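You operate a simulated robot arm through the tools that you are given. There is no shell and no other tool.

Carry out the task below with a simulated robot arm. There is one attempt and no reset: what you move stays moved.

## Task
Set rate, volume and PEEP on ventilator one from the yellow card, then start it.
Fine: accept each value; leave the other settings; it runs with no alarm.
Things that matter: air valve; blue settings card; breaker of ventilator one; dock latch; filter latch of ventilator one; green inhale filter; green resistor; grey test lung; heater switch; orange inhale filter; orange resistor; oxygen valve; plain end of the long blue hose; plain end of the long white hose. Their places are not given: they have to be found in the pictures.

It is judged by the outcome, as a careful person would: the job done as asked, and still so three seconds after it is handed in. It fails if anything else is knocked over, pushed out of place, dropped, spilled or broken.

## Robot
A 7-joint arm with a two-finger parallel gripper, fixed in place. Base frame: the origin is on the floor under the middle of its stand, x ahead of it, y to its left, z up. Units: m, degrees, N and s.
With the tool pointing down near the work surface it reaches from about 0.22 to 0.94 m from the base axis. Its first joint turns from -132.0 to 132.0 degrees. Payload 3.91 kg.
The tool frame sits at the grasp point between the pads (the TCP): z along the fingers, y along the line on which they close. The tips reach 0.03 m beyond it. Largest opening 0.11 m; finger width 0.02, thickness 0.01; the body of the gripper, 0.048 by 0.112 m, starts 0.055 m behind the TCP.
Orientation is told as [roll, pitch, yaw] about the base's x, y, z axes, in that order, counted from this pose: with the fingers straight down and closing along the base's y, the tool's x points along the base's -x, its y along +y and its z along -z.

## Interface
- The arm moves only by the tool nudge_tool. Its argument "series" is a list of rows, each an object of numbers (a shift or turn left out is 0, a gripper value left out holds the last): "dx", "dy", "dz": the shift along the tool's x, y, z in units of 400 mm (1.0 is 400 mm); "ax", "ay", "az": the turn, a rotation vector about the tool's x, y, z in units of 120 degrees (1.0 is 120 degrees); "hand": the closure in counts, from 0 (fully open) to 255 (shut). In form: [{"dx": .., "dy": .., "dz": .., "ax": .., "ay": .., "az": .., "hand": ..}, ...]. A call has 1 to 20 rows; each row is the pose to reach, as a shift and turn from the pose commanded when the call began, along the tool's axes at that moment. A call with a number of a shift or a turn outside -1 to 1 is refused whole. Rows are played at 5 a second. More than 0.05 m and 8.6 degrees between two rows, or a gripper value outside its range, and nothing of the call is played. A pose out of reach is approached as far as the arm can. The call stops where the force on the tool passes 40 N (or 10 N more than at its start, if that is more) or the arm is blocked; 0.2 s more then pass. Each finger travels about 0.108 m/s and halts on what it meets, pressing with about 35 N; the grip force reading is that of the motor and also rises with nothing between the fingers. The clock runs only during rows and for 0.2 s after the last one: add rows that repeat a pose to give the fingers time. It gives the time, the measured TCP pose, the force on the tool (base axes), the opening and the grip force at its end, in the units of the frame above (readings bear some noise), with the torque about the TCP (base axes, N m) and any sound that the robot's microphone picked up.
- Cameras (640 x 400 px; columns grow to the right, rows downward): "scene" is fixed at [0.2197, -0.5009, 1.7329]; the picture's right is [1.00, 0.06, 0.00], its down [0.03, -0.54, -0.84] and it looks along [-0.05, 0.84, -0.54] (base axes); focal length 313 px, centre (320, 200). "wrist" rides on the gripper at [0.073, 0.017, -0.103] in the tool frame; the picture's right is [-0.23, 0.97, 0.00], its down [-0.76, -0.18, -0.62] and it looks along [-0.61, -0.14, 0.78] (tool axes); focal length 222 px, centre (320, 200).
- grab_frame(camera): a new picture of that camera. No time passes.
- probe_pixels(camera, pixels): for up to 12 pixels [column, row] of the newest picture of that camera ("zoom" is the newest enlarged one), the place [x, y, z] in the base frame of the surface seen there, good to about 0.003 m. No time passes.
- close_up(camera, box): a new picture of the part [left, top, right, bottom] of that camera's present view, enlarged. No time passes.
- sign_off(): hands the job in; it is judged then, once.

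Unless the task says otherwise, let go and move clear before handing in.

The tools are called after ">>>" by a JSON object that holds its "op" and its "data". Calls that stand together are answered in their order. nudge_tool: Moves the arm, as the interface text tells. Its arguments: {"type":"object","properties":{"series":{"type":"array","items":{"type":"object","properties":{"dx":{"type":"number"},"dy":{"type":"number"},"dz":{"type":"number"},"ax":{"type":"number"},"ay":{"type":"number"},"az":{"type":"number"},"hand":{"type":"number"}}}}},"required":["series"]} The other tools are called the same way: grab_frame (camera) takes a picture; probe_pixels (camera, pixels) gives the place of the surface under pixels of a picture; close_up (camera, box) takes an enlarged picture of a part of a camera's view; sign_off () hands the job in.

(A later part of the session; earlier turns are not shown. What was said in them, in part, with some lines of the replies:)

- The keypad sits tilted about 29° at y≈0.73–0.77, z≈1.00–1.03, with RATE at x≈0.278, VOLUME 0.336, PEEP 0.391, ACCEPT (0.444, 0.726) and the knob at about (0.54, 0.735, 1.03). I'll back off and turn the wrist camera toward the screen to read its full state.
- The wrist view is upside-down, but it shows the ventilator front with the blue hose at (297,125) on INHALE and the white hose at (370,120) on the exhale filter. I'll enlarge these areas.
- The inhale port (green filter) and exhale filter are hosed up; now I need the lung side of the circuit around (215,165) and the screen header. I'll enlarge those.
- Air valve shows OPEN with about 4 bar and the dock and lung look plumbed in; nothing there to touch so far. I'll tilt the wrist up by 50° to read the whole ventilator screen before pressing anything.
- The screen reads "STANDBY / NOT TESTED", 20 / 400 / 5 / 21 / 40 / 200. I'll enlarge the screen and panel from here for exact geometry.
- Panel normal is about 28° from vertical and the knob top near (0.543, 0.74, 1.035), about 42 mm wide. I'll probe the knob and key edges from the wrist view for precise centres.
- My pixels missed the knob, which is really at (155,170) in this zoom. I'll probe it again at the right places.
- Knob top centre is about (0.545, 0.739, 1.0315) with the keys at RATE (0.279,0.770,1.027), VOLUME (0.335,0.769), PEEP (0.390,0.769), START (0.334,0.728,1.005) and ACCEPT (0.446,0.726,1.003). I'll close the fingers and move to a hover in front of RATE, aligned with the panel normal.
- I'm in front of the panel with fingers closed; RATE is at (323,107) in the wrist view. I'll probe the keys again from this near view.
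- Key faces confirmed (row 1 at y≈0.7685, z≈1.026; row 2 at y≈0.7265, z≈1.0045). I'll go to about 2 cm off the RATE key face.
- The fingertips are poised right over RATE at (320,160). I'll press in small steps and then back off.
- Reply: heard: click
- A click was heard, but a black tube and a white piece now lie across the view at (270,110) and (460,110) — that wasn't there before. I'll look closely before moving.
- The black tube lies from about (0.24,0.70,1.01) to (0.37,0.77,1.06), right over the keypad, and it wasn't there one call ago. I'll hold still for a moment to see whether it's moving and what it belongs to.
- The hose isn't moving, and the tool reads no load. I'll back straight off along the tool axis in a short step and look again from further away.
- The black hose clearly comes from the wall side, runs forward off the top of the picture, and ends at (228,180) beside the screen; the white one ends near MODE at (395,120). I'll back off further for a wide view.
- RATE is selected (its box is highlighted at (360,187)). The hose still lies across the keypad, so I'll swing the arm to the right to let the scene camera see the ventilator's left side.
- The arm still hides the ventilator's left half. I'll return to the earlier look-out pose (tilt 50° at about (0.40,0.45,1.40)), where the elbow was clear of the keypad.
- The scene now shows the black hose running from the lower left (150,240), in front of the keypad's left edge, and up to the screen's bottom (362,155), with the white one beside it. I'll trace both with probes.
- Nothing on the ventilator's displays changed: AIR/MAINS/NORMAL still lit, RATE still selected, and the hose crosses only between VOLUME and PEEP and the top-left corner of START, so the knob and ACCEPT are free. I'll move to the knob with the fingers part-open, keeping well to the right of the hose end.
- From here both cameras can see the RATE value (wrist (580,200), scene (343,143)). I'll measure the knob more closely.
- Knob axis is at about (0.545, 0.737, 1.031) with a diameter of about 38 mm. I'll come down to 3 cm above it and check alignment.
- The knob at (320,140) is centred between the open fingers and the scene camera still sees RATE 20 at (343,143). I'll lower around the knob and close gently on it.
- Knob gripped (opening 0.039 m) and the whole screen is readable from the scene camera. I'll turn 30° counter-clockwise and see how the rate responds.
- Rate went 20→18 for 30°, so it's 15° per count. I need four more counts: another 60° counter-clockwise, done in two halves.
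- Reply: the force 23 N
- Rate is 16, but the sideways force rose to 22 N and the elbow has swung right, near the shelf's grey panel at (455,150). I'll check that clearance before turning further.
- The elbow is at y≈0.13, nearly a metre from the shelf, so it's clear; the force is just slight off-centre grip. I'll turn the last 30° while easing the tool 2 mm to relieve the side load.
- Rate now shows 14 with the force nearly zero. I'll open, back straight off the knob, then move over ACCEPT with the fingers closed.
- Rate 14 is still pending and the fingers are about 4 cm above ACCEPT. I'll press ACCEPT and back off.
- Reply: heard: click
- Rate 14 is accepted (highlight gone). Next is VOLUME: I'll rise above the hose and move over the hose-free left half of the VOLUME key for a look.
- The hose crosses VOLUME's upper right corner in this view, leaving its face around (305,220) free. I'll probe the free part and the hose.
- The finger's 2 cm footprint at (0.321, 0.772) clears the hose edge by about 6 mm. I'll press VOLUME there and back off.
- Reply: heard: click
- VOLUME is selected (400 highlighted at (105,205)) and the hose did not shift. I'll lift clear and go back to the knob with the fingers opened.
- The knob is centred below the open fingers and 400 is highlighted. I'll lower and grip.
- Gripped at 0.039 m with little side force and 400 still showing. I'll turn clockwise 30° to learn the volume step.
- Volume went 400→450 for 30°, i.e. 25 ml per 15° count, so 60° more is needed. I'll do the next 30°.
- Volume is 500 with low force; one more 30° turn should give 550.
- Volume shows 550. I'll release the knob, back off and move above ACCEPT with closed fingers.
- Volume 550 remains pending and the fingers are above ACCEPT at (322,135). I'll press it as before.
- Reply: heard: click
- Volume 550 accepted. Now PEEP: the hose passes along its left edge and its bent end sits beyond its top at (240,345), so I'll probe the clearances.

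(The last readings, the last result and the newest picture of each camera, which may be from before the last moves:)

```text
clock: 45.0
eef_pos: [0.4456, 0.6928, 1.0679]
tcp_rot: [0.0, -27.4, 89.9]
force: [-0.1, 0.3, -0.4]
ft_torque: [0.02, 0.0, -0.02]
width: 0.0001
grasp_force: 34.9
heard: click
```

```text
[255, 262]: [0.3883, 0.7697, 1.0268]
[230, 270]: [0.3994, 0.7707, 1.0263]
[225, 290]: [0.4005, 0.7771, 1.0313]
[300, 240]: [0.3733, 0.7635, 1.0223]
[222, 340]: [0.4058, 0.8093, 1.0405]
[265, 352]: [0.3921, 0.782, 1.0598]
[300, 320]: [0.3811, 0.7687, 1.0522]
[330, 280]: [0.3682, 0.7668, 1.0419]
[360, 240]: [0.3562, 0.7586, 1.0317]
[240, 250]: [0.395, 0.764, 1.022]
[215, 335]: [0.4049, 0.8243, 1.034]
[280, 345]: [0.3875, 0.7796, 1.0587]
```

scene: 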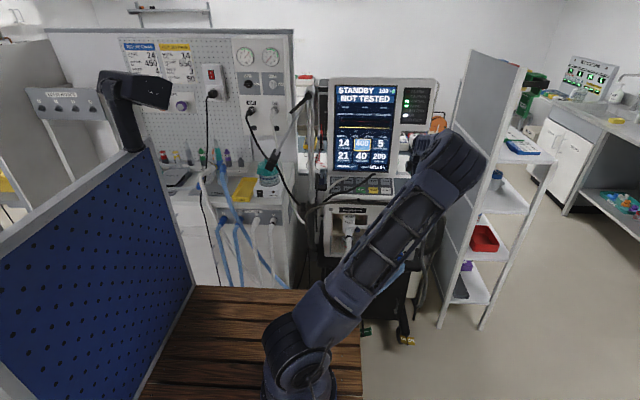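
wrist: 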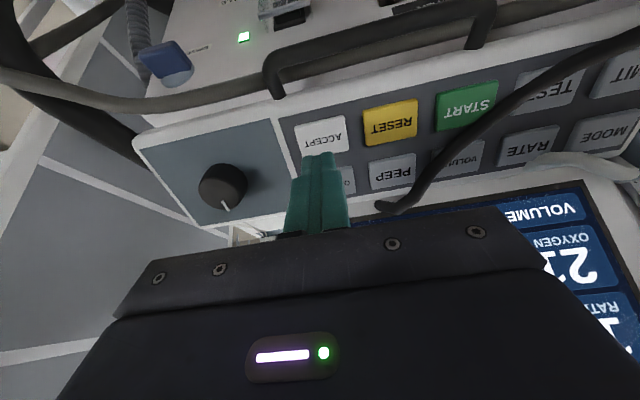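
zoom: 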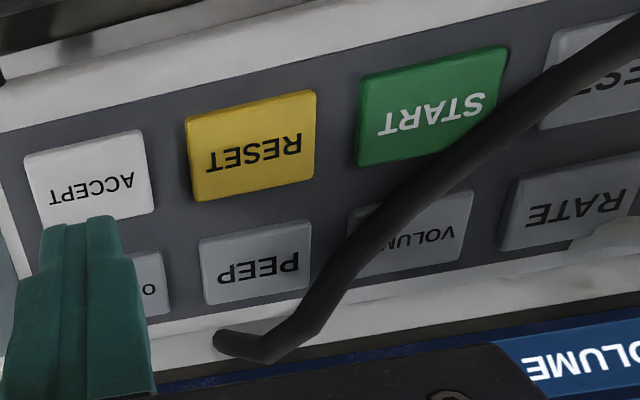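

The hose arches about 2.5 cm over PEEP's left part, so I'll press near its right-lower part at (0.403, 0.764). First a hover 5 cm off that spot for a check.

>>> {"op": "nudge_tool", "data": {"series": [{"dz": -0.1}, {"dx": -0.05, "dy": 0.05, "dz": -0.1}, {"dx": -0.1058, "dy": 0.1088, "dz": -0.1}, {"dx": -0.1058, "dy": 0.1088, "dz": -0.0175}, {"dx": -0.1058, "dy": 0.1088, "dz": -0.0175}]}}

>>> {"op": "grab_frame", "data": {"camera": "wrist"}}

>>> {"op": "close_up", "data": {"camera": "wrist", "box": [260, 80, 420, 230]}}

>>> {"op": "probe_pixels", "data": {"camera": "wrist", "pixels": [[320, 160], [330, 125], [322, 122], [340, 125]]}}

```text
clock: 46.2
eef_pos: [0.4035, 0.7279, 1.0951]
tcp_rot: [0.0, -27.6, 90.0]
force: [0.9, -1.2, -0.7]
ft_torque: [-0.01, 0.02, -0.02]
width: 0.0
grasp_force: 34.6
```

```text
taken
```

wrist: 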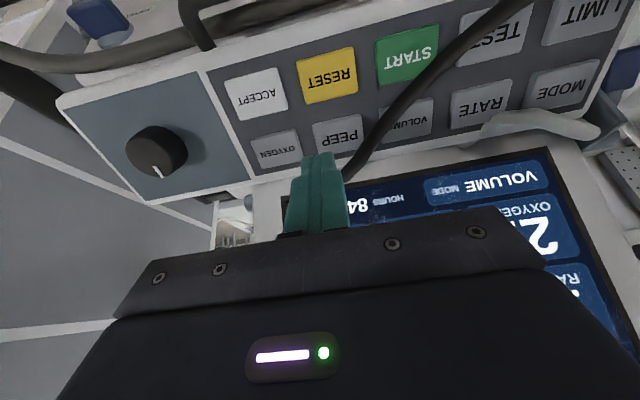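

```text
2.67 times, centred on (340, 155) of wrist
```

zoom: 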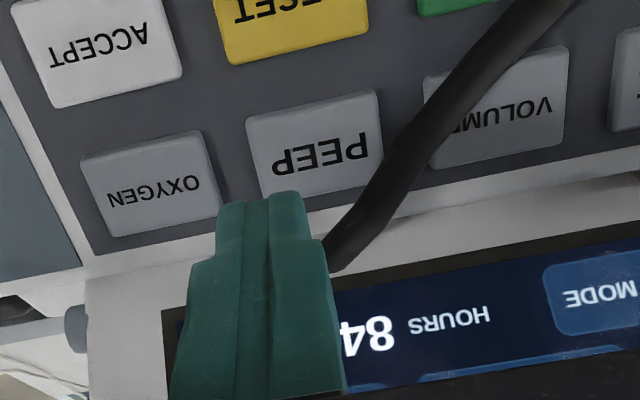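

```text
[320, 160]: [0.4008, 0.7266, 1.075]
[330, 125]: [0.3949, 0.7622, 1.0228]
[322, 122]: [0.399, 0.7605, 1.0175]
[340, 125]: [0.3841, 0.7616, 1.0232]
```

The fingertips head for PEEP's near-right part, with about 1 cm between finger and hose. I'll press PEEP and back off.

>>> {"op": "nudge_tool", "data": {"series": [{"dz": 0.06}, {"dz": 0.1}, {"dz": 0.12}, {"dz": 0.127}, {"dz": 0.133}, {"dz": 0.136}, {"dz": 0.136}, {"dz": 0.1}, {"dz": 0.05}, {"dz": 0.0}]}}

>>> {"op": "grab_frame", "data": {"camera": "wrist"}}

>>> {"op": "grab_frame", "data": {"camera": "scene"}}

```text
clock: 48.4
eef_pos: [0.4029, 0.7264, 1.0936]
tcp_rot: [0.0, -27.5, 90.1]
force: [0.2, -0.3, -0.8]
ft_torque: [0.0, 0.01, -0.04]
width: 0.0
grasp_force: 34.4
heard: click
```

```text
taken
```

wrist: 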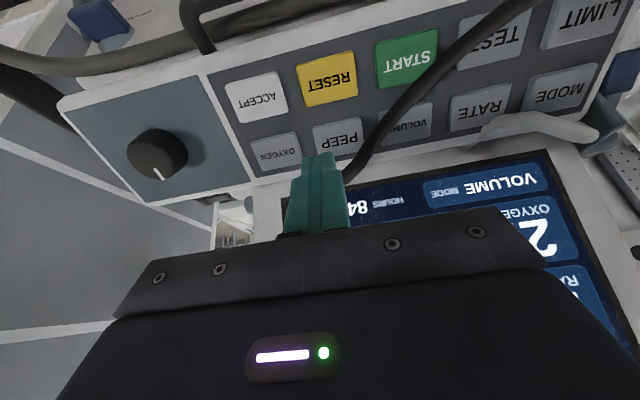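

```text
taken
```

scene: 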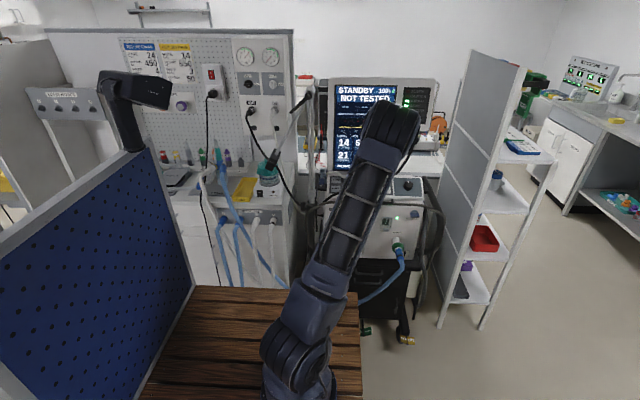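

A click was heard. I'll move to the knob and check that PEEP is highlighted before turning.

>>> {"op": "nudge_tool", "data": {"series": [{"dz": -0.1}, {"dx": 0.017, "dy": -0.12, "dz": -0.1, "hand": 85}, {"dx": 0.034, "dy": -0.24, "dz": -0.1, "hand": 85}, {"dx": 0.0507, "dy": -0.36, "dz": -0.1, "hand": 85}, {"dx": 0.0507, "dy": -0.36, "dz": -0.01, "hand": 85}, {"dx": 0.0507, "dy": -0.36, "dz": -0.01, "hand": 85}]}}

>>> {"op": "grab_frame", "data": {"camera": "wrist"}}

>>> {"op": "close_up", "data": {"camera": "scene", "box": [320, 70, 450, 170]}}

```text
clock: 49.8
eef_pos: [0.5472, 0.7063, 1.0895]
tcp_rot: [0.1, -27.4, 90.0]
force: [-0.1, -0.1, 0.1]
ft_torque: [0.0, 0.0, 0.01]
width: 0.0732
grasp_force: 0.0
```

```text
taken
```

wrist: 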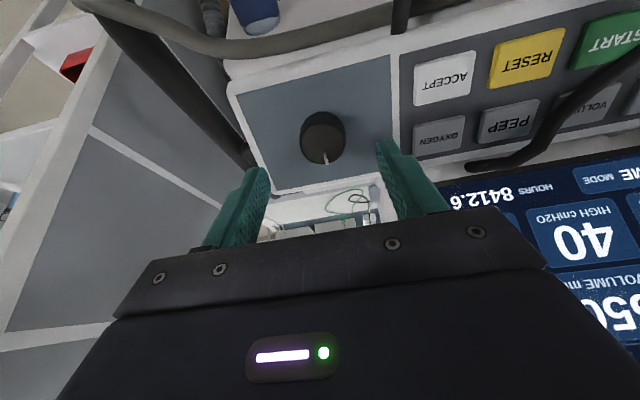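

```text
4.00 times, centred on (385, 120) of scene
```

zoom: 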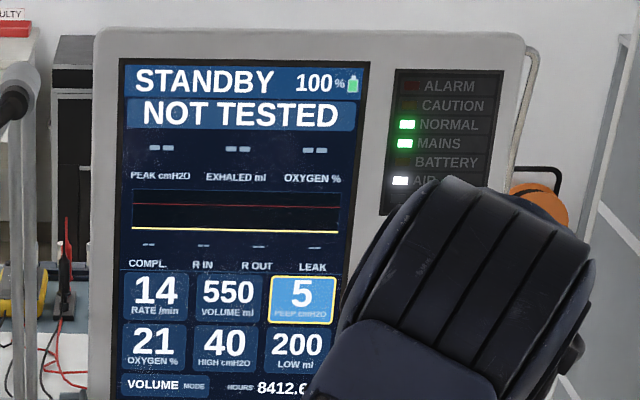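

PEEP 5 is highlighted. I'll lower onto the knob and grip.

>>> {"op": "nudge_tool", "data": {"series": [{"dx": -0.003, "dy": 0.0025, "dz": 0.06}, {"dx": -0.003, "dy": 0.0025, "dz": 0.11}, {"dx": -0.003, "dy": 0.0025, "dz": 0.131}, {"dx": -0.003, "dy": 0.0025, "dz": 0.131}, {"dx": -0.003, "dy": 0.0025, "dz": 0.131, "hand": 170}, {"dx": -0.003, "dy": 0.0025, "dz": 0.131, "hand": 185}, {"dx": -0.003, "dy": 0.0025, "dz": 0.131, "hand": 185}]}}

>>> {"op": "close_up", "data": {"camera": "scene", "box": [320, 70, 450, 170]}}

```text
clock: 51.4
eef_pos: [0.544, 0.7325, 1.0442]
tcp_rot: [-0.1, -27.5, 90.0]
force: [0.2, 0.5, 0.2]
ft_torque: [0.07, -0.02, -0.02]
width: 0.0388
grasp_force: 35.0
```

```text
4.00 times, centred on (385, 120) of scene
```

zoom: 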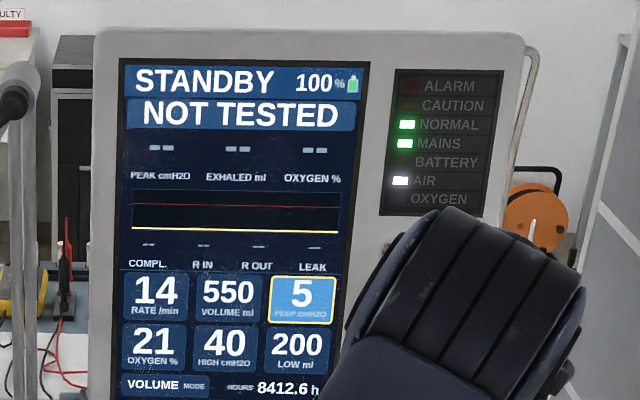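

Gripped with 5 still shown. I'll turn 15° counter-clockwise first to learn the PEEP step.

>>> {"op": "nudge_tool", "data": {"series": [{"az": -0.0625}, {"az": -0.125}, {"az": -0.13}, {"az": -0.13}]}}

>>> {"op": "close_up", "data": {"camera": "scene", "box": [320, 70, 450, 170]}}

```text
clock: 52.4
eef_pos: [0.5455, 0.7324, 1.0442]
tcp_rot: [-8.1, -26.4, 107.4]
force: [-0.6, -0.5, -0.7]
ft_torque: [0.21, 0.16, 0.08]
width: 0.039
grasp_force: 34.9
```

```text
4.00 times, centred on (385, 120) of scene
```

zoom: 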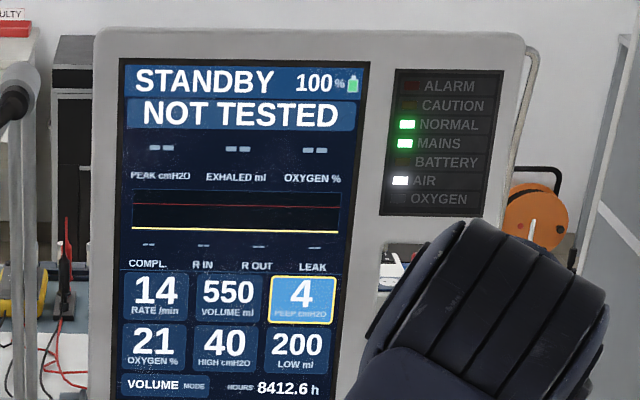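

PEEP dropped to 4 for 15°. One more 15° turn for 3.

>>> {"op": "nudge_tool", "data": {"series": [{"az": -0.06}, {"az": -0.12}, {"az": -0.12}]}}

>>> {"op": "close_up", "data": {"camera": "scene", "box": [320, 70, 450, 170]}}

```text
clock: 53.2
eef_pos: [0.5465, 0.7334, 1.0441]
tcp_rot: [-14.7, -23.6, 123.1]
force: [1.9, -3.5, 0.3]
ft_torque: [-0.79, -0.23, -0.08]
width: 0.039
grasp_force: 35.1
```

```text
4.00 times, centred on (385, 120) of scene
```

zoom: 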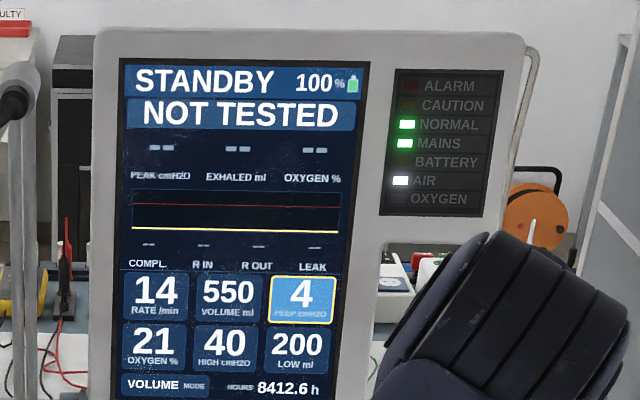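

Still 4, with torque building, so it's just short of the next count. I'll turn about 4° more.

>>> {"op": "nudge_tool", "data": {"series": [{"az": -0.02}, {"az": -0.035}, {"az": -0.035}]}}

>>> {"op": "close_up", "data": {"camera": "scene", "box": [320, 70, 450, 170]}}

```text
clock: 54.0
eef_pos: [0.5457, 0.7321, 1.0448]
tcp_rot: [-16.4, -22.5, 127.5]
force: [3.8, 0.0, -0.1]
ft_torque: [-0.36, -0.37, -0.21]
width: 0.039
grasp_force: 35.1
```

```text
4.00 times, centred on (385, 120) of scene
```

zoom: 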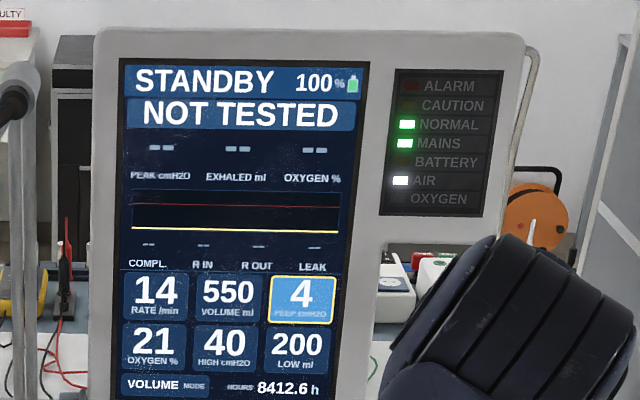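

Still 4 after 34° commanded. I'll look at the knob's pointer for slip.

>>> {"op": "grab_frame", "data": {"camera": "wrist"}}

>>> {"op": "close_up", "data": {"camera": "wrist", "box": [260, 110, 380, 230]}}

```text
taken
```

wrist: 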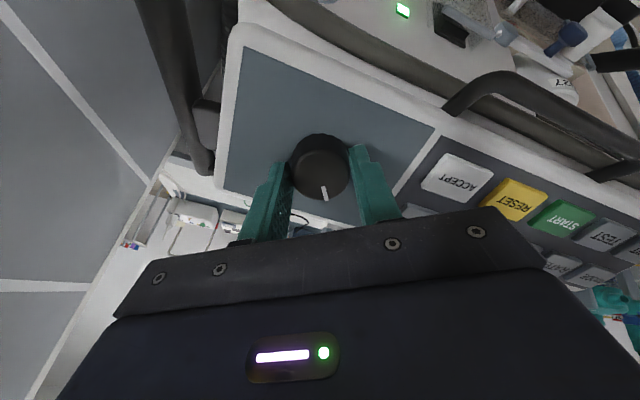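

```text
3.33 times, centred on (320, 170) of wrist
```

zoom: 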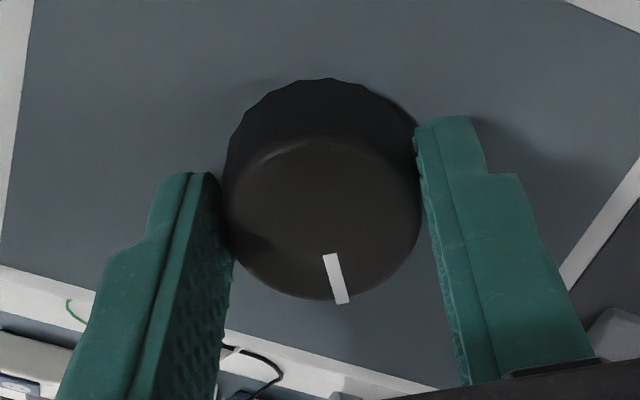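

The pointer hasn't slipped, so the PEEP step is perhaps coarser in angle or finer in value than one per 15°. I'll turn a further 8° and watch.

>>> {"op": "nudge_tool", "data": {"series": [{"az": -0.035}, {"az": -0.065}, {"az": -0.065}]}}

>>> {"op": "close_up", "data": {"camera": "scene", "box": [375, 130, 405, 155]}}

>>> {"op": "close_up", "data": {"camera": "scene", "box": [320, 70, 450, 170]}}

```text
clock: 54.8
eef_pos: [0.5466, 0.7325, 1.044]
tcp_rot: [-19.3, -20.2, 135.5]
force: [9.2, 0.2, 1.3]
ft_torque: [-0.2, -0.55, -0.3]
width: 0.0389
grasp_force: 34.8
```

```text
16.00 times, centred on (390, 142) of scene
```

zoom: 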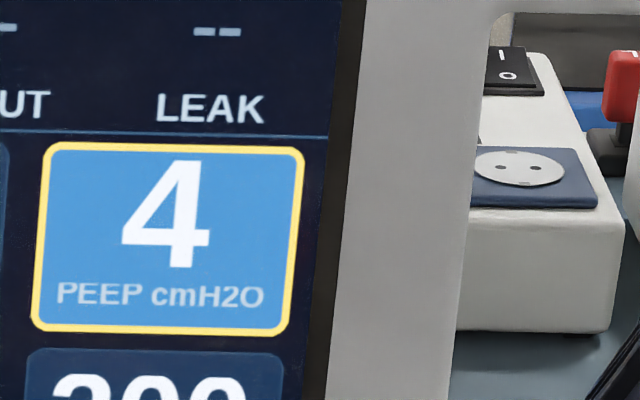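

```text
4.00 times, centred on (385, 120) of scene
```

zoom: 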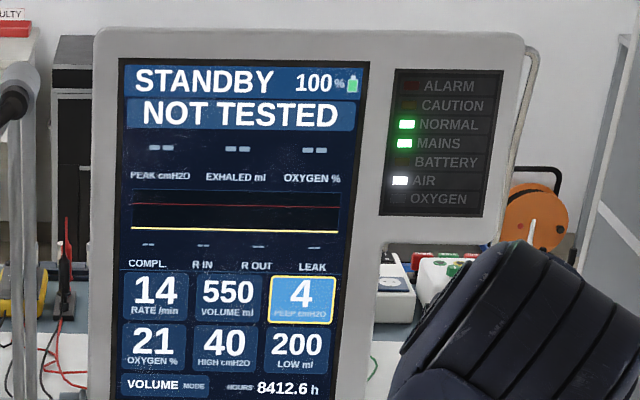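

Still 4 at 42° total. I'll continue in another 8° step.

>>> {"op": "nudge_tool", "data": {"series": [{"az": -0.035}, {"az": -0.065}, {"az": -0.065}]}}

>>> {"op": "close_up", "data": {"camera": "scene", "box": [320, 70, 450, 170]}}

```text
clock: 55.6
eef_pos: [0.5458, 0.7324, 1.043]
tcp_rot: [-21.8, -17.3, 143.2]
force: [6.6, 2.1, 3.7]
ft_torque: [0.49, 0.02, -0.01]
width: 0.0392
grasp_force: 35.1
```

```text
4.00 times, centred on (385, 120) of scene
```

zoom: 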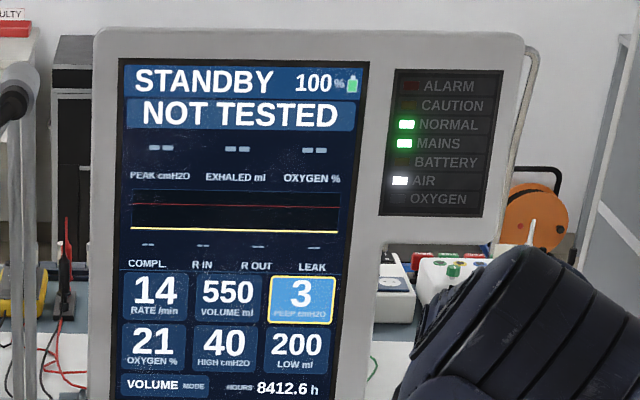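

PEEP now shows 3, at about 50°. Since the display may round a finer step, I'll find the far edge of "3" (where it becomes 2) and then come back one count so it is exactly 3.

>>> {"op": "nudge_tool", "data": {"series": [{"az": -0.04}, {"az": -0.083}, {"az": -0.083}]}}

>>> {"op": "close_up", "data": {"camera": "scene", "box": [320, 70, 450, 170]}}

```text
clock: 56.4
eef_pos: [0.5473, 0.7332, 1.0434]
tcp_rot: [-24.1, -13.4, 152.6]
force: [4.3, -0.8, 1.5]
ft_torque: [-0.19, -0.27, -0.15]
width: 0.0389
grasp_force: 35.0
```

```text
4.00 times, centred on (385, 120) of scene
```

zoom: 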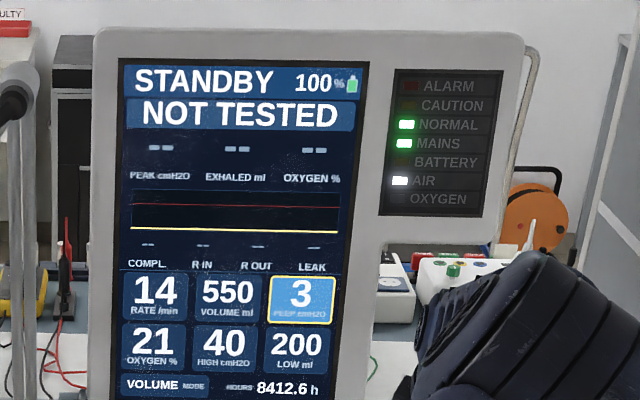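

Still 3 at about 60°. I'll go another 6°.

>>> {"op": "nudge_tool", "data": {"series": [{"az": -0.03}, {"az": -0.05}, {"az": -0.05}]}}

>>> {"op": "close_up", "data": {"camera": "scene", "box": [320, 70, 450, 170]}}

```text
clock: 57.2
eef_pos: [0.5469, 0.7326, 1.0437]
tcp_rot: [-25.5, -11.0, 158.3]
force: [3.5, 1.9, 6.5]
ft_torque: [0.26, 0.06, 0.01]
width: 0.0389
grasp_force: 34.4
```

```text
4.00 times, centred on (385, 120) of scene
```

zoom: 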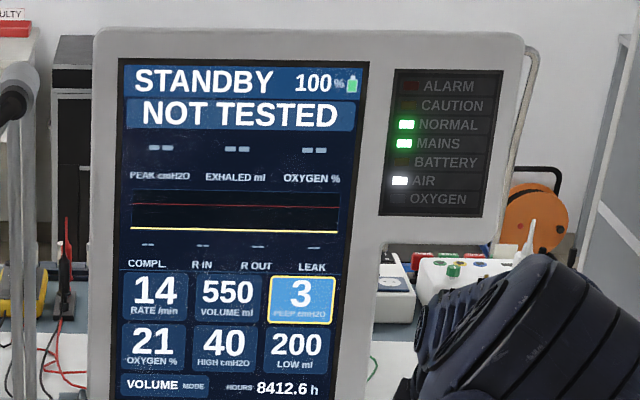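

Still 3 at about 66°. Another 5°.

>>> {"op": "nudge_tool", "data": {"series": [{"az": -0.025}, {"az": -0.042}, {"az": -0.042}]}}

>>> {"op": "close_up", "data": {"camera": "scene", "box": [320, 70, 450, 170]}}

```text
clock: 58.0
eef_pos: [0.5464, 0.7327, 1.0443]
tcp_rot: [-26.2, -8.7, 163.0]
force: [2.3, 2.6, 9.7]
ft_torque: [0.11, -0.26, -0.15]
width: 0.039
grasp_force: 35.6
```

```text
4.00 times, centred on (385, 120) of scene
```

zoom: 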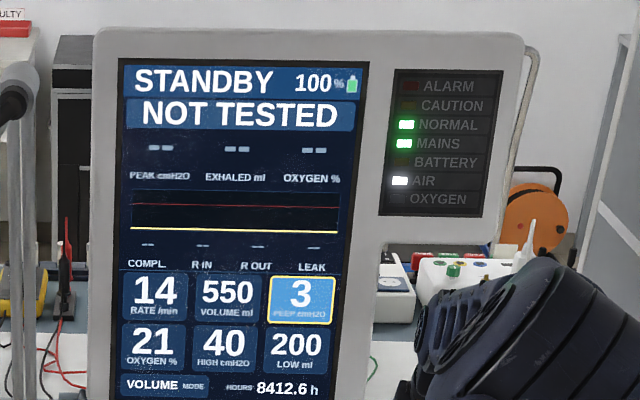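

Still 3 at 71°, so "3" spans at least 45–71°. I'll step 6° more to find its far edge.

>>> {"op": "nudge_tool", "data": {"series": [{"az": -0.025}, {"az": -0.05}, {"az": -0.05}]}}

>>> {"op": "close_up", "data": {"camera": "scene", "box": [320, 70, 450, 170]}}

```text
clock: 58.8
eef_pos: [0.5466, 0.7328, 1.0447]
tcp_rot: [-27.0, -6.0, 168.3]
force: [-0.4, -1.3, 17.5]
ft_torque: [0.05, -0.22, -0.13]
width: 0.0386
grasp_force: 35.0
```

```text
4.00 times, centred on (385, 120) of scene
```

zoom: 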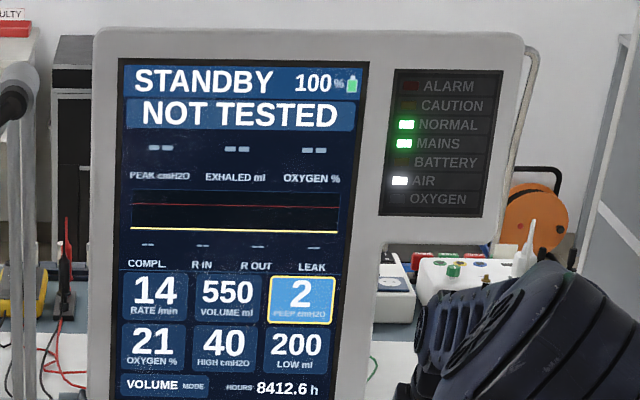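

It became 2 near 75°, so "3" spans 45–75°, with the last count at 60–75° being exactly 3 under any rounding. I'll go back 9° to about 68°.

>>> {"op": "nudge_tool", "data": {"series": [{"az": 0.03}, {"az": 0.06}, {"az": 0.075}, {"az": 0.075}]}}

>>> {"op": "close_up", "data": {"camera": "scene", "box": [320, 70, 450, 170]}}

```text
clock: 59.8
eef_pos: [0.5463, 0.7327, 1.0449]
tcp_rot: [-25.9, -9.9, 160.1]
force: [0.5, 2.2, 15.6]
ft_torque: [0.58, 0.09, 0.04]
width: 0.0389
grasp_force: 35.1
```

```text
4.00 times, centred on (385, 120) of scene
```

zoom: 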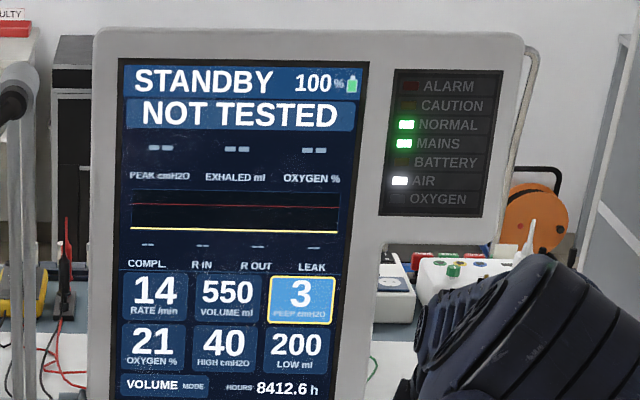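

It's back to 3. The most central position for exactly 3 is about 61–62° of total turn, so I'll ease back another 6° and confirm it stays 3.

>>> {"op": "nudge_tool", "data": {"series": [{"az": 0.025}, {"az": 0.05}, {"az": 0.05}]}}

>>> {"op": "close_up", "data": {"camera": "scene", "box": [320, 70, 450, 170]}}

```text
clock: 60.6
eef_pos: [0.5454, 0.7328, 1.0438]
tcp_rot: [-24.7, -12.6, 154.6]
force: [-1.1, -0.7, 14.4]
ft_torque: [0.17, 0.02, 0.0]
width: 0.0389
grasp_force: 35.3
```

```text
4.00 times, centred on (385, 120) of scene
```

zoom: 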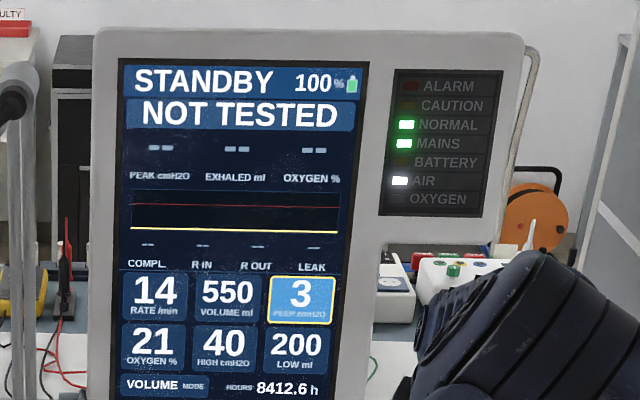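

PEEP 3 is held. I'll release the knob, back off, check the reading, and close the fingers above ACCEPT.

>>> {"op": "nudge_tool", "data": {"series": [{"hand": 110}, {"hand": 110}, {"hand": 110}, {"dz": -0.05, "hand": 110}, {"dz": -0.1, "hand": 110}, {"dz": -0.15, "hand": 110}, {"dx": -0.06, "dy": 0.05, "dz": -0.16, "hand": 255}, {"dx": -0.12, "dy": 0.1, "dz": -0.16, "hand": 255}, {"dx": -0.18, "dy": 0.15, "dz": -0.16, "hand": 255}, {"dx": -0.1927, "dy": 0.1697, "dz": -0.13, "hand": 255}, {"dx": -0.1927, "dy": 0.1697, "dz": -0.1023, "hand": 255}, {"dx": -0.1927, "dy": 0.1697, "dz": -0.1023, "hand": 255}]}}

>>> {"op": "grab_frame", "data": {"camera": "wrist"}}

>>> {"op": "close_up", "data": {"camera": "scene", "box": [320, 70, 450, 170]}}

```text
clock: 63.2
eef_pos: [0.4444, 0.6944, 1.069]
tcp_rot: [-24.7, -12.6, 154.7]
force: [-0.4, -0.4, 1.0]
ft_torque: [0.07, 0.03, 0.02]
width: 0.0
grasp_force: 34.9
```

```text
taken
```

wrist: 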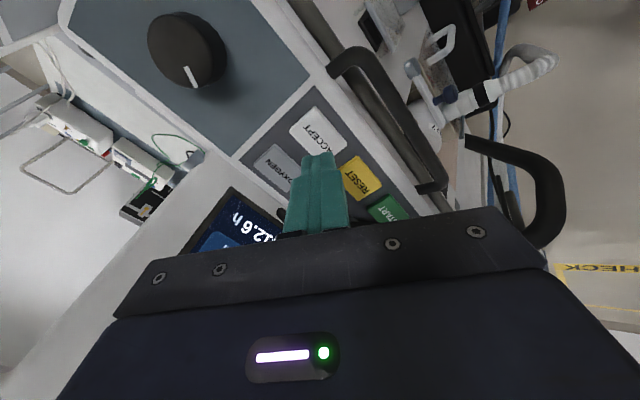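

```text
4.00 times, centred on (385, 120) of scene
```

zoom: 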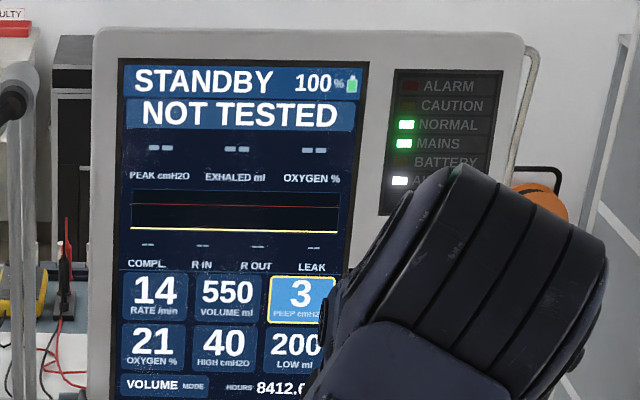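

PEEP 3 still pending after release, and the fingertips are above ACCEPT. I'll press it.

>>> {"op": "nudge_tool", "data": {"series": [{"dz": 0.06}, {"dz": 0.095}, {"dz": 0.107}, {"dz": 0.113}, {"dz": 0.119}, {"dz": 0.119}, {"dz": 0.09}, {"dz": 0.04}, {"dz": 0.0}]}}

>>> {"op": "close_up", "data": {"camera": "scene", "box": [320, 70, 450, 170]}}

>>> {"op": "grab_frame", "data": {"camera": "scene"}}

```text
clock: 65.2
eef_pos: [0.4453, 0.6919, 1.0703]
tcp_rot: [-24.7, -12.6, 154.6]
force: [0.5, 0.5, 0.4]
ft_torque: [0.01, 0.01, -0.01]
width: 0.0002
grasp_force: 35.1
heard: click
```

```text
4.00 times, centred on (385, 120) of scene
```

zoom: 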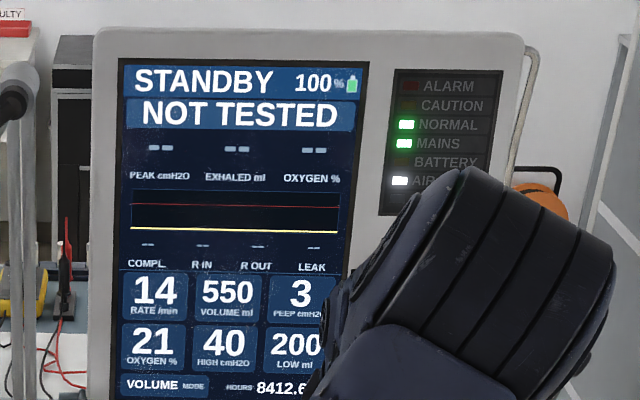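

```text
taken
```

scene: 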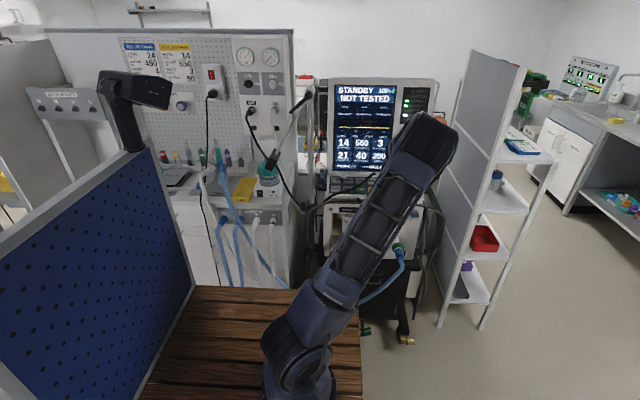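

All three values are accepted: 14 / 550 / 3, others unchanged. Now START: I'll rise, turn the wrist to 180° yaw, and hover over START's lower right part, away from the hose.

>>> {"op": "nudge_tool", "data": {"series": [{"dz": -0.1}, {"dx": -0.056, "dy": 0.033, "dz": -0.1, "az": -0.05}, {"dx": -0.112, "dy": 0.066, "dz": -0.1, "az": -0.1}, {"dx": -0.168, "dy": 0.099, "dz": -0.1, "az": -0.15}, {"dx": -0.2243, "dy": 0.132, "dz": -0.1, "az": -0.2}, {"dx": -0.2243, "dy": 0.132, "dz": -0.06, "az": -0.235}, {"dx": -0.2243, "dy": 0.132, "dz": -0.0175, "az": -0.235}, {"dx": -0.2243, "dy": 0.132, "dz": -0.0175, "az": -0.235}]}}

>>> {"op": "grab_frame", "data": {"camera": "wrist"}}

>>> {"op": "close_up", "data": {"camera": "wrist", "box": [240, 40, 440, 210]}}

>>> {"op": "grab_frame", "data": {"camera": "scene"}}

```text
clock: 67.0
eef_pos: [0.3423, 0.6858, 1.0746]
tcp_rot: [-27.5, 0.0, -180.1]
force: [0.9, -0.1, -0.6]
ft_torque: [0.01, -0.01, 0.0]
width: 0.0
grasp_force: 35.3
```

```text
taken
```

wrist: 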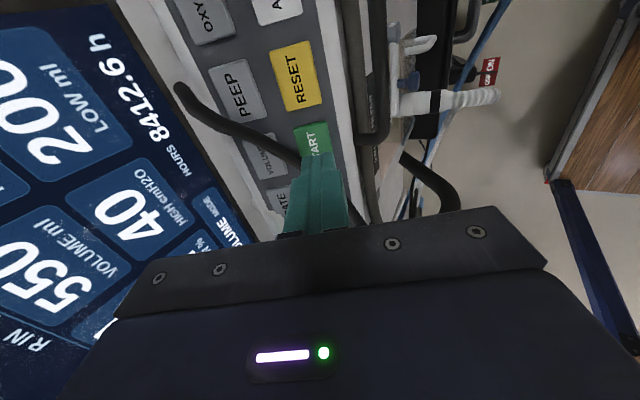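

```text
2.35 times, centred on (340, 125) of wrist
```

zoom: 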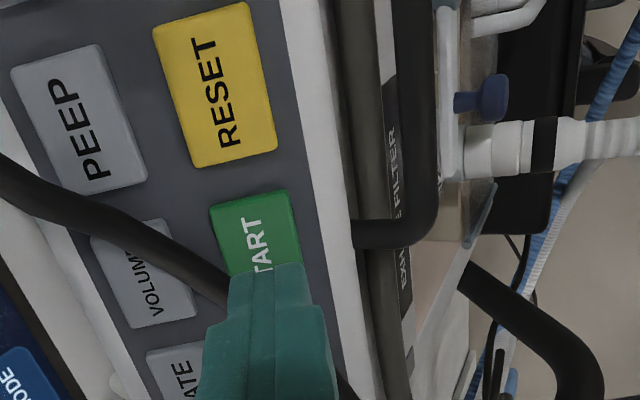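

```text
taken
```

scene: 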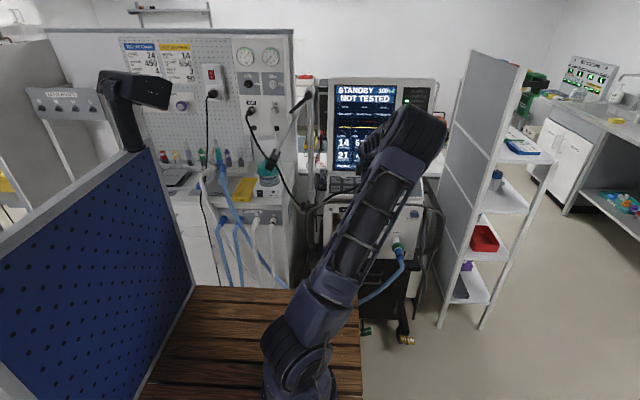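

START's visible face is at (255,235) and the hose passes at (215,290) on its left corner. I'll probe for the exact clearance.

>>> {"op": "probe_pixels", "data": {"camera": "zoom", "pixels": [[255, 235], [285, 210], [280, 250], [225, 225], [290, 255], [215, 290], [190, 270], [150, 240], [340, 385], [225, 100], [100, 120], [235, 320]]}}

```text
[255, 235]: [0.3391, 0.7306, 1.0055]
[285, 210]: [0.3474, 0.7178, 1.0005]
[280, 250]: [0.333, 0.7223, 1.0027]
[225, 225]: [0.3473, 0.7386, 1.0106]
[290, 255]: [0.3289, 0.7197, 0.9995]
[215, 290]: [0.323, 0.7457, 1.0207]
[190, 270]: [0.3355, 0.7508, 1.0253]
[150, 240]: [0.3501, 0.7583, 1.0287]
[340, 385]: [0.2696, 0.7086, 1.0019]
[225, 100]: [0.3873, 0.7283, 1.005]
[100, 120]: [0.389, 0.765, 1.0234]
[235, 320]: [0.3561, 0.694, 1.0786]
```

Aiming at (0.339, 0.723) leaves about 1 cm to the hose. I'll press START, hold briefly, and back off.

>>> {"op": "nudge_tool", "data": {"series": [{"dx": -0.0075, "dz": 0.06}, {"dx": -0.0075, "dz": 0.1}, {"dx": -0.0075, "dz": 0.12}, {"dx": -0.0075, "dz": 0.127}, {"dx": -0.0075, "dz": 0.133}, {"dx": -0.0075, "dz": 0.136}, {"dx": -0.0075, "dz": 0.136}, {"dx": -0.0075, "dz": 0.1}, {"dx": -0.0075, "dz": 0.05}, {"dx": 0.0, "dz": 0.0}]}}

>>> {"op": "grab_frame", "data": {"camera": "wrist"}}

>>> {"op": "close_up", "data": {"camera": "scene", "box": [320, 70, 450, 170]}}

```text
clock: 69.2
eef_pos: [0.343, 0.6862, 1.0727]
tcp_rot: [-27.4, -0.1, -180.0]
force: [-0.7, 0.6, -0.9]
ft_torque: [-0.04, 0.02, -0.01]
width: 0.0002
grasp_force: 35.0
heard: click
```

```text
taken
```

wrist: 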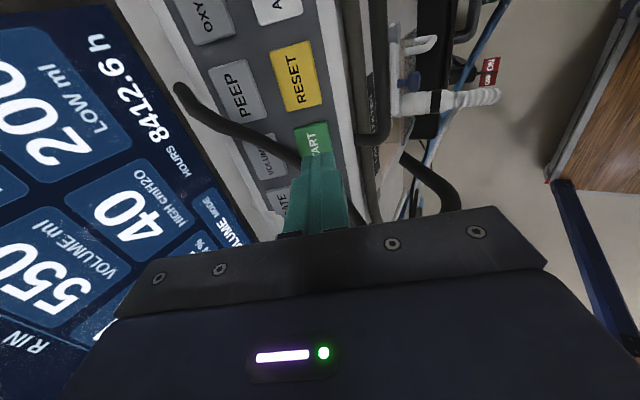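

```text
4.00 times, centred on (385, 120) of scene
```

zoom: 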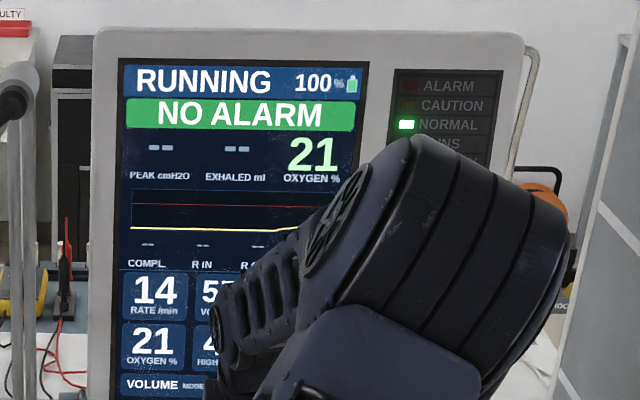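

It's RUNNING with "NO ALARM". I'll back well away and watch several breaths for any alarm.

>>> {"op": "nudge_tool", "data": {"series": [{"dz": -0.1}, {"dz": -0.2}, {"dz": -0.3}, {"dz": -0.4}, {"dz": -0.5}, {"dz": -0.6}, {"dz": -0.6}, {"dz": -0.6}]}}

>>> {"op": "grab_frame", "data": {"camera": "wrist"}}

>>> {"op": "grab_frame", "data": {"camera": "scene"}}

>>> {"op": "close_up", "data": {"camera": "scene", "box": [320, 70, 450, 170]}}

```text
clock: 71.0
eef_pos: [0.3417, 0.5755, 1.2876]
tcp_rot: [-27.5, 0.0, -179.9]
force: [0.1, 0.3, 0.2]
ft_torque: [0.01, -0.02, 0.02]
width: 0.0
grasp_force: 35.3
```

```text
taken
```

wrist: 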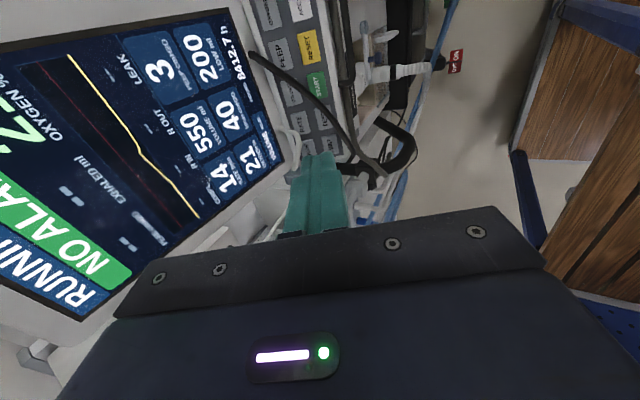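

```text
taken
```

scene: 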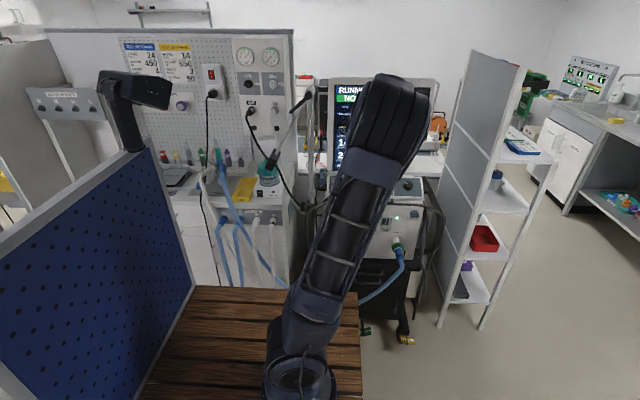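

```text
4.00 times, centred on (385, 120) of scene
```

zoom: 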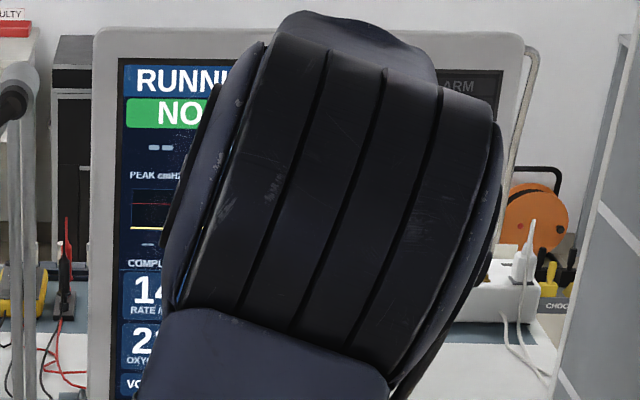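

The waveform is running and the header is green. I'll move to the earlier look-out pose and wait several breaths.

>>> {"op": "nudge_tool", "data": {"series": [{"dx": 0.015, "dy": 0.0155, "dz": -0.032, "az": 0.068}, {"dx": 0.03, "dy": 0.031, "dz": -0.063, "az": 0.136}, {"dx": 0.045, "dy": 0.047, "dz": -0.095, "az": 0.204}, {"dx": 0.06, "dy": 0.062, "dz": -0.127, "az": 0.272}, {"dx": 0.075, "dy": 0.078, "dz": -0.158, "az": 0.34}, {"dx": 0.09, "dy": 0.093, "dz": -0.19, "az": 0.408}, {"dx": 0.105, "dy": 0.109, "dz": -0.222, "az": 0.476}, {"dx": 0.12, "dy": 0.124, "dz": -0.253, "az": 0.544}, {"dx": 0.13, "dy": 0.14, "dz": -0.285, "az": 0.612}, {"dx": 0.14, "dy": 0.155, "dz": -0.316, "az": 0.68}, {"dx": 0.145, "dy": 0.171, "dz": -0.348, "az": 0.75}, {"dx": 0.145, "dy": 0.171, "dz": -0.348, "az": 0.75}, {"dx": 0.145, "dy": 0.171, "dz": -0.348, "az": 0.75}, {"dx": 0.145, "dy": 0.171, "dz": -0.348, "az": 0.75}]}}

>>> {"op": "grab_frame", "data": {"camera": "wrist"}}

>>> {"op": "grab_frame", "data": {"camera": "scene"}}

```text
clock: 74.0
eef_pos: [0.3996, 0.45, 1.3788]
tcp_rot: [-0.1, -27.4, 90.0]
force: [-0.4, -0.2, 0.5]
ft_torque: [-0.03, 0.02, 0.0]
width: 0.0
grasp_force: 35.0
```

```text
taken
```

wrist: 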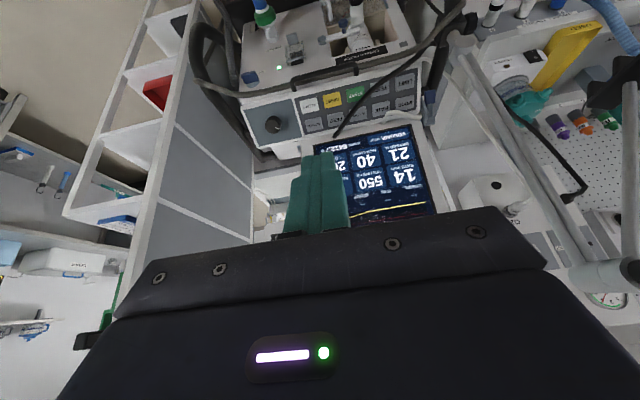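

```text
taken
```

scene: 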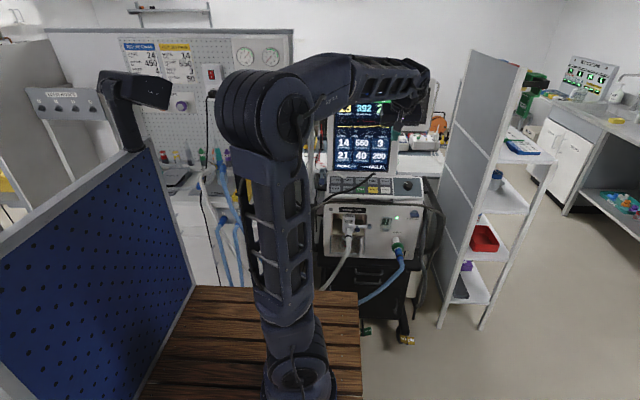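

The screen now shows measured values, including an exhaled figure near 392. I'll zoom in and then tilt up to read the header.

>>> {"op": "close_up", "data": {"camera": "scene", "box": [320, 90, 420, 200]}}

>>> {"op": "nudge_tool", "data": {"series": [{"ay": -0.06}, {"ay": -0.12}, {"ay": -0.18}, {"ay": -0.1875}, {"ay": -0.1875}, {"ay": -0.1875}, {"ay": -0.1875}, {"ay": -0.1875}, {"ay": -0.1875}, {"ay": -0.1875}, {"ay": -0.1875}, {"ay": -0.1875}, {"ay": -0.1875}, {"ay": -0.1875}, {"ay": -0.1875}, {"ay": -0.1875}, {"ay": -0.1875}, {"ay": -0.1875}, {"ay": -0.1875}, {"ay": -0.1875}]}}

>>> {"op": "grab_frame", "data": {"camera": "wrist"}}

>>> {"op": "close_up", "data": {"camera": "wrist", "box": [230, 0, 440, 220]}}

```text
3.64 times, centred on (370, 145) of scene
```

zoom: 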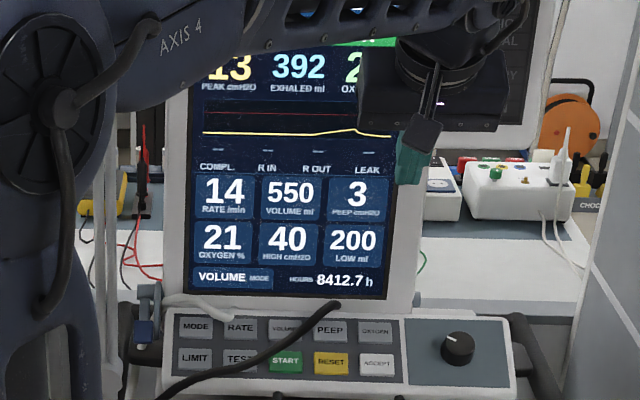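

```text
clock: 78.2
eef_pos: [0.3996, 0.4503, 1.3775]
tcp_rot: [-0.1, -50.0, 90.1]
force: [-0.2, 0.3, -0.8]
ft_torque: [-0.04, 0.02, -0.02]
width: 0.0001
grasp_force: 34.5
```

```text
taken
```

wrist: 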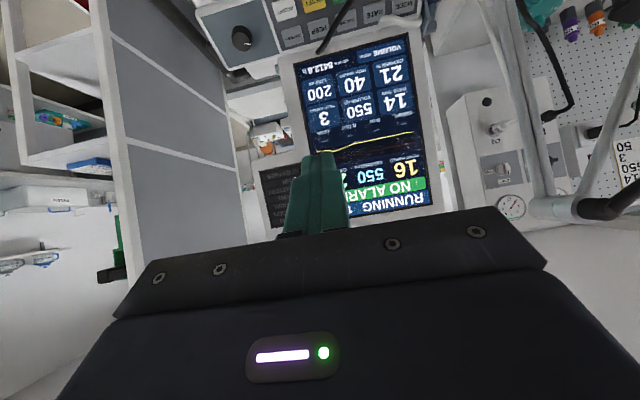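

```text
1.82 times, centred on (335, 110) of wrist
```

zoom: 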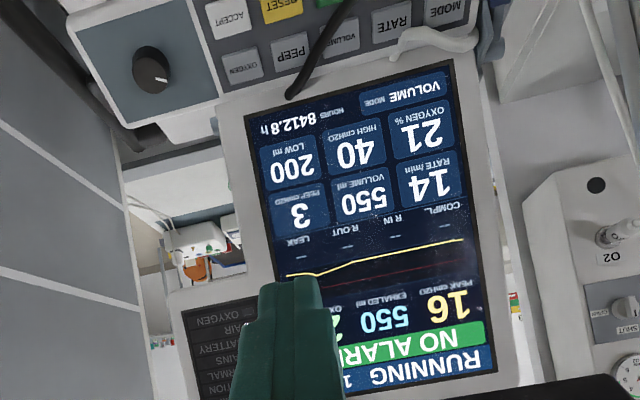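

It's running with NO ALARM: peak 16, exhaled 550, set values 14 / 550 / 3 / 21 / 40 / 200. I'll wait more breaths with the fingers opened, and check the lamps and surroundings for anything disturbed.

>>> {"op": "nudge_tool", "data": {"series": [{"hand": 0}, {"hand": 0}, {"hand": 0}, {"hand": 0}, {"hand": 0}, {"hand": 0}, {"hand": 0}, {"hand": 0}, {"hand": 0}, {"hand": 0}, {"hand": 0}, {"hand": 0}, {"hand": 0}, {"hand": 0}, {"hand": 0}, {"hand": 0}, {"hand": 0}, {"hand": 0}, {"hand": 0}, {"hand": 0}]}}

>>> {"op": "grab_frame", "data": {"camera": "scene"}}

>>> {"op": "close_up", "data": {"camera": "wrist", "box": [230, 0, 440, 220]}}

>>> {"op": "close_up", "data": {"camera": "scene", "box": [300, 120, 440, 260]}}

>>> {"op": "close_up", "data": {"camera": "scene", "box": [150, 90, 310, 200]}}

```text
clock: 82.4
eef_pos: [0.4006, 0.4498, 1.3779]
tcp_rot: [-0.1, -50.0, 90.1]
force: [0.3, -0.3, 0.3]
ft_torque: [0.04, -0.01, 0.0]
width: 0.1101
grasp_force: 0.1
```

```text
taken
```

scene: 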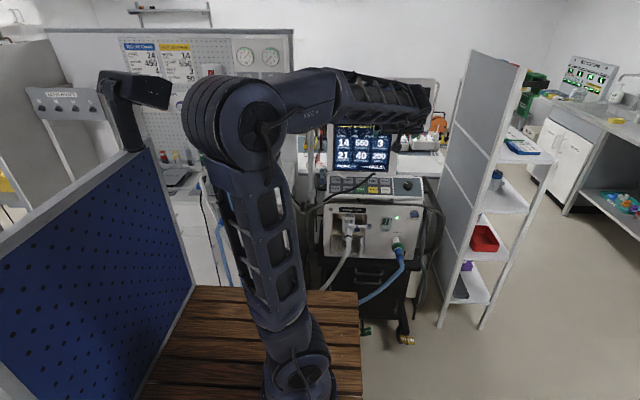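

```text
1.82 times, centred on (335, 110) of wrist
```

zoom: 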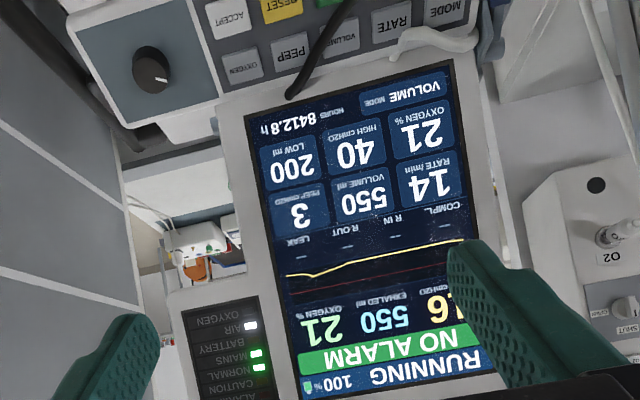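

```text
2.86 times, centred on (370, 190) of scene
```

zoom: 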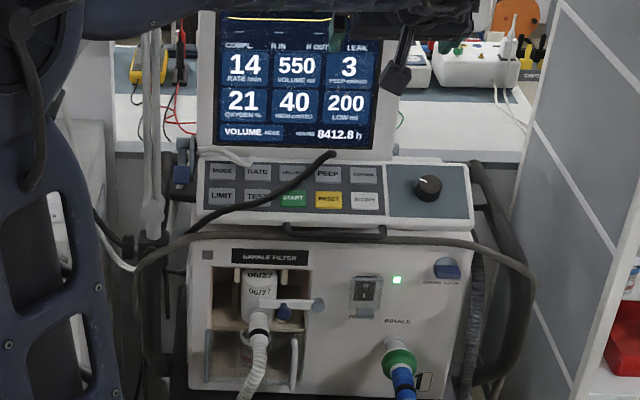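

```text
3.64 times, centred on (230, 145) of scene
```

zoom: 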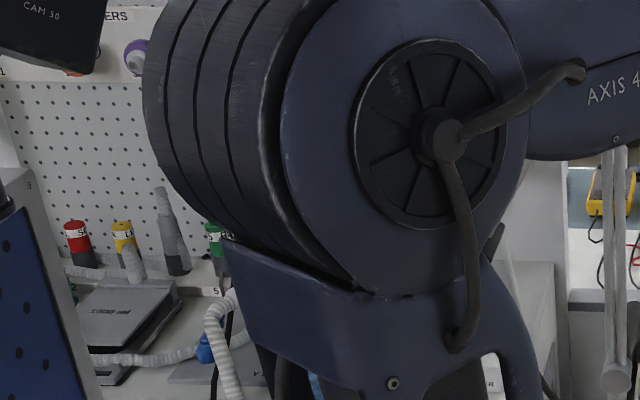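

NORMAL, MAINS and AIR lamps are lit, no alarm after several breaths. I'll check whether the ventilator itself shifted by probing the same features as at the start.

>>> {"op": "close_up", "data": {"camera": "scene", "box": [310, 150, 450, 237]}}

>>> {"op": "probe_pixels", "data": {"camera": "zoom", "pixels": [[177, 140], [290, 144], [347, 145], [177, 181], [291, 184], [348, 186], [449, 165], [400, 205], [500, 205]]}}

```text
4.57 times, centred on (380, 194) of scene
```

zoom: 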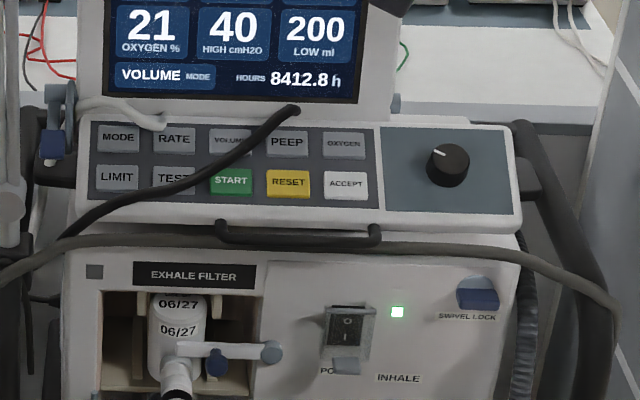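

```text
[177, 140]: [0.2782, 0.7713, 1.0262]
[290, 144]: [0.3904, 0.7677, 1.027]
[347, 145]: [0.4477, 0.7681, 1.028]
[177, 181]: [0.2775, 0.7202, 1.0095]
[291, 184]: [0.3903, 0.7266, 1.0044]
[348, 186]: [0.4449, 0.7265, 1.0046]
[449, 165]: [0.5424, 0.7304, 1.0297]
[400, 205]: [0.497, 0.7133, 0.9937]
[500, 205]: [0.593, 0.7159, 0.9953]
```

Compared with the start, the ventilator's features are within about 3 mm, and it's still RUNNING / NO ALARM at 14 / 550 / 3 with the arm clear. The draped supply hoses are stable, with AIR supply normal, so I'll leave them alone and hand in.

>>> {"op": "sign_off", "data": {}}

```text
The job is handed in.
```

Ventilator one is running on the yellow card's settings: rate 14, volume 550 and PEEP 3, each accepted. I left oxygen at 21, high at 40 and low at 200. I watched it for about 13 seconds after starting. The screen showed NO ALARM, with a peak of 16 and 550 ml exhaled.

- **Supply hoses on the keypad:** While I was pressing RATE, the black air hose and the white oxygen hose ended up draped over the keypad. I don't know what caused it. I pressed around them and left them there, because moving them might have cut the air supply. The AIR lamp is still lit and the ventilator is running normally.
- **Small shift:** The ventilator moved about 3 mm, probably from turning the knob.
- **Not tested:** The screen showed NOT TESTED in standby. I didn't run a test because you didn't ask for one, and it started without it.
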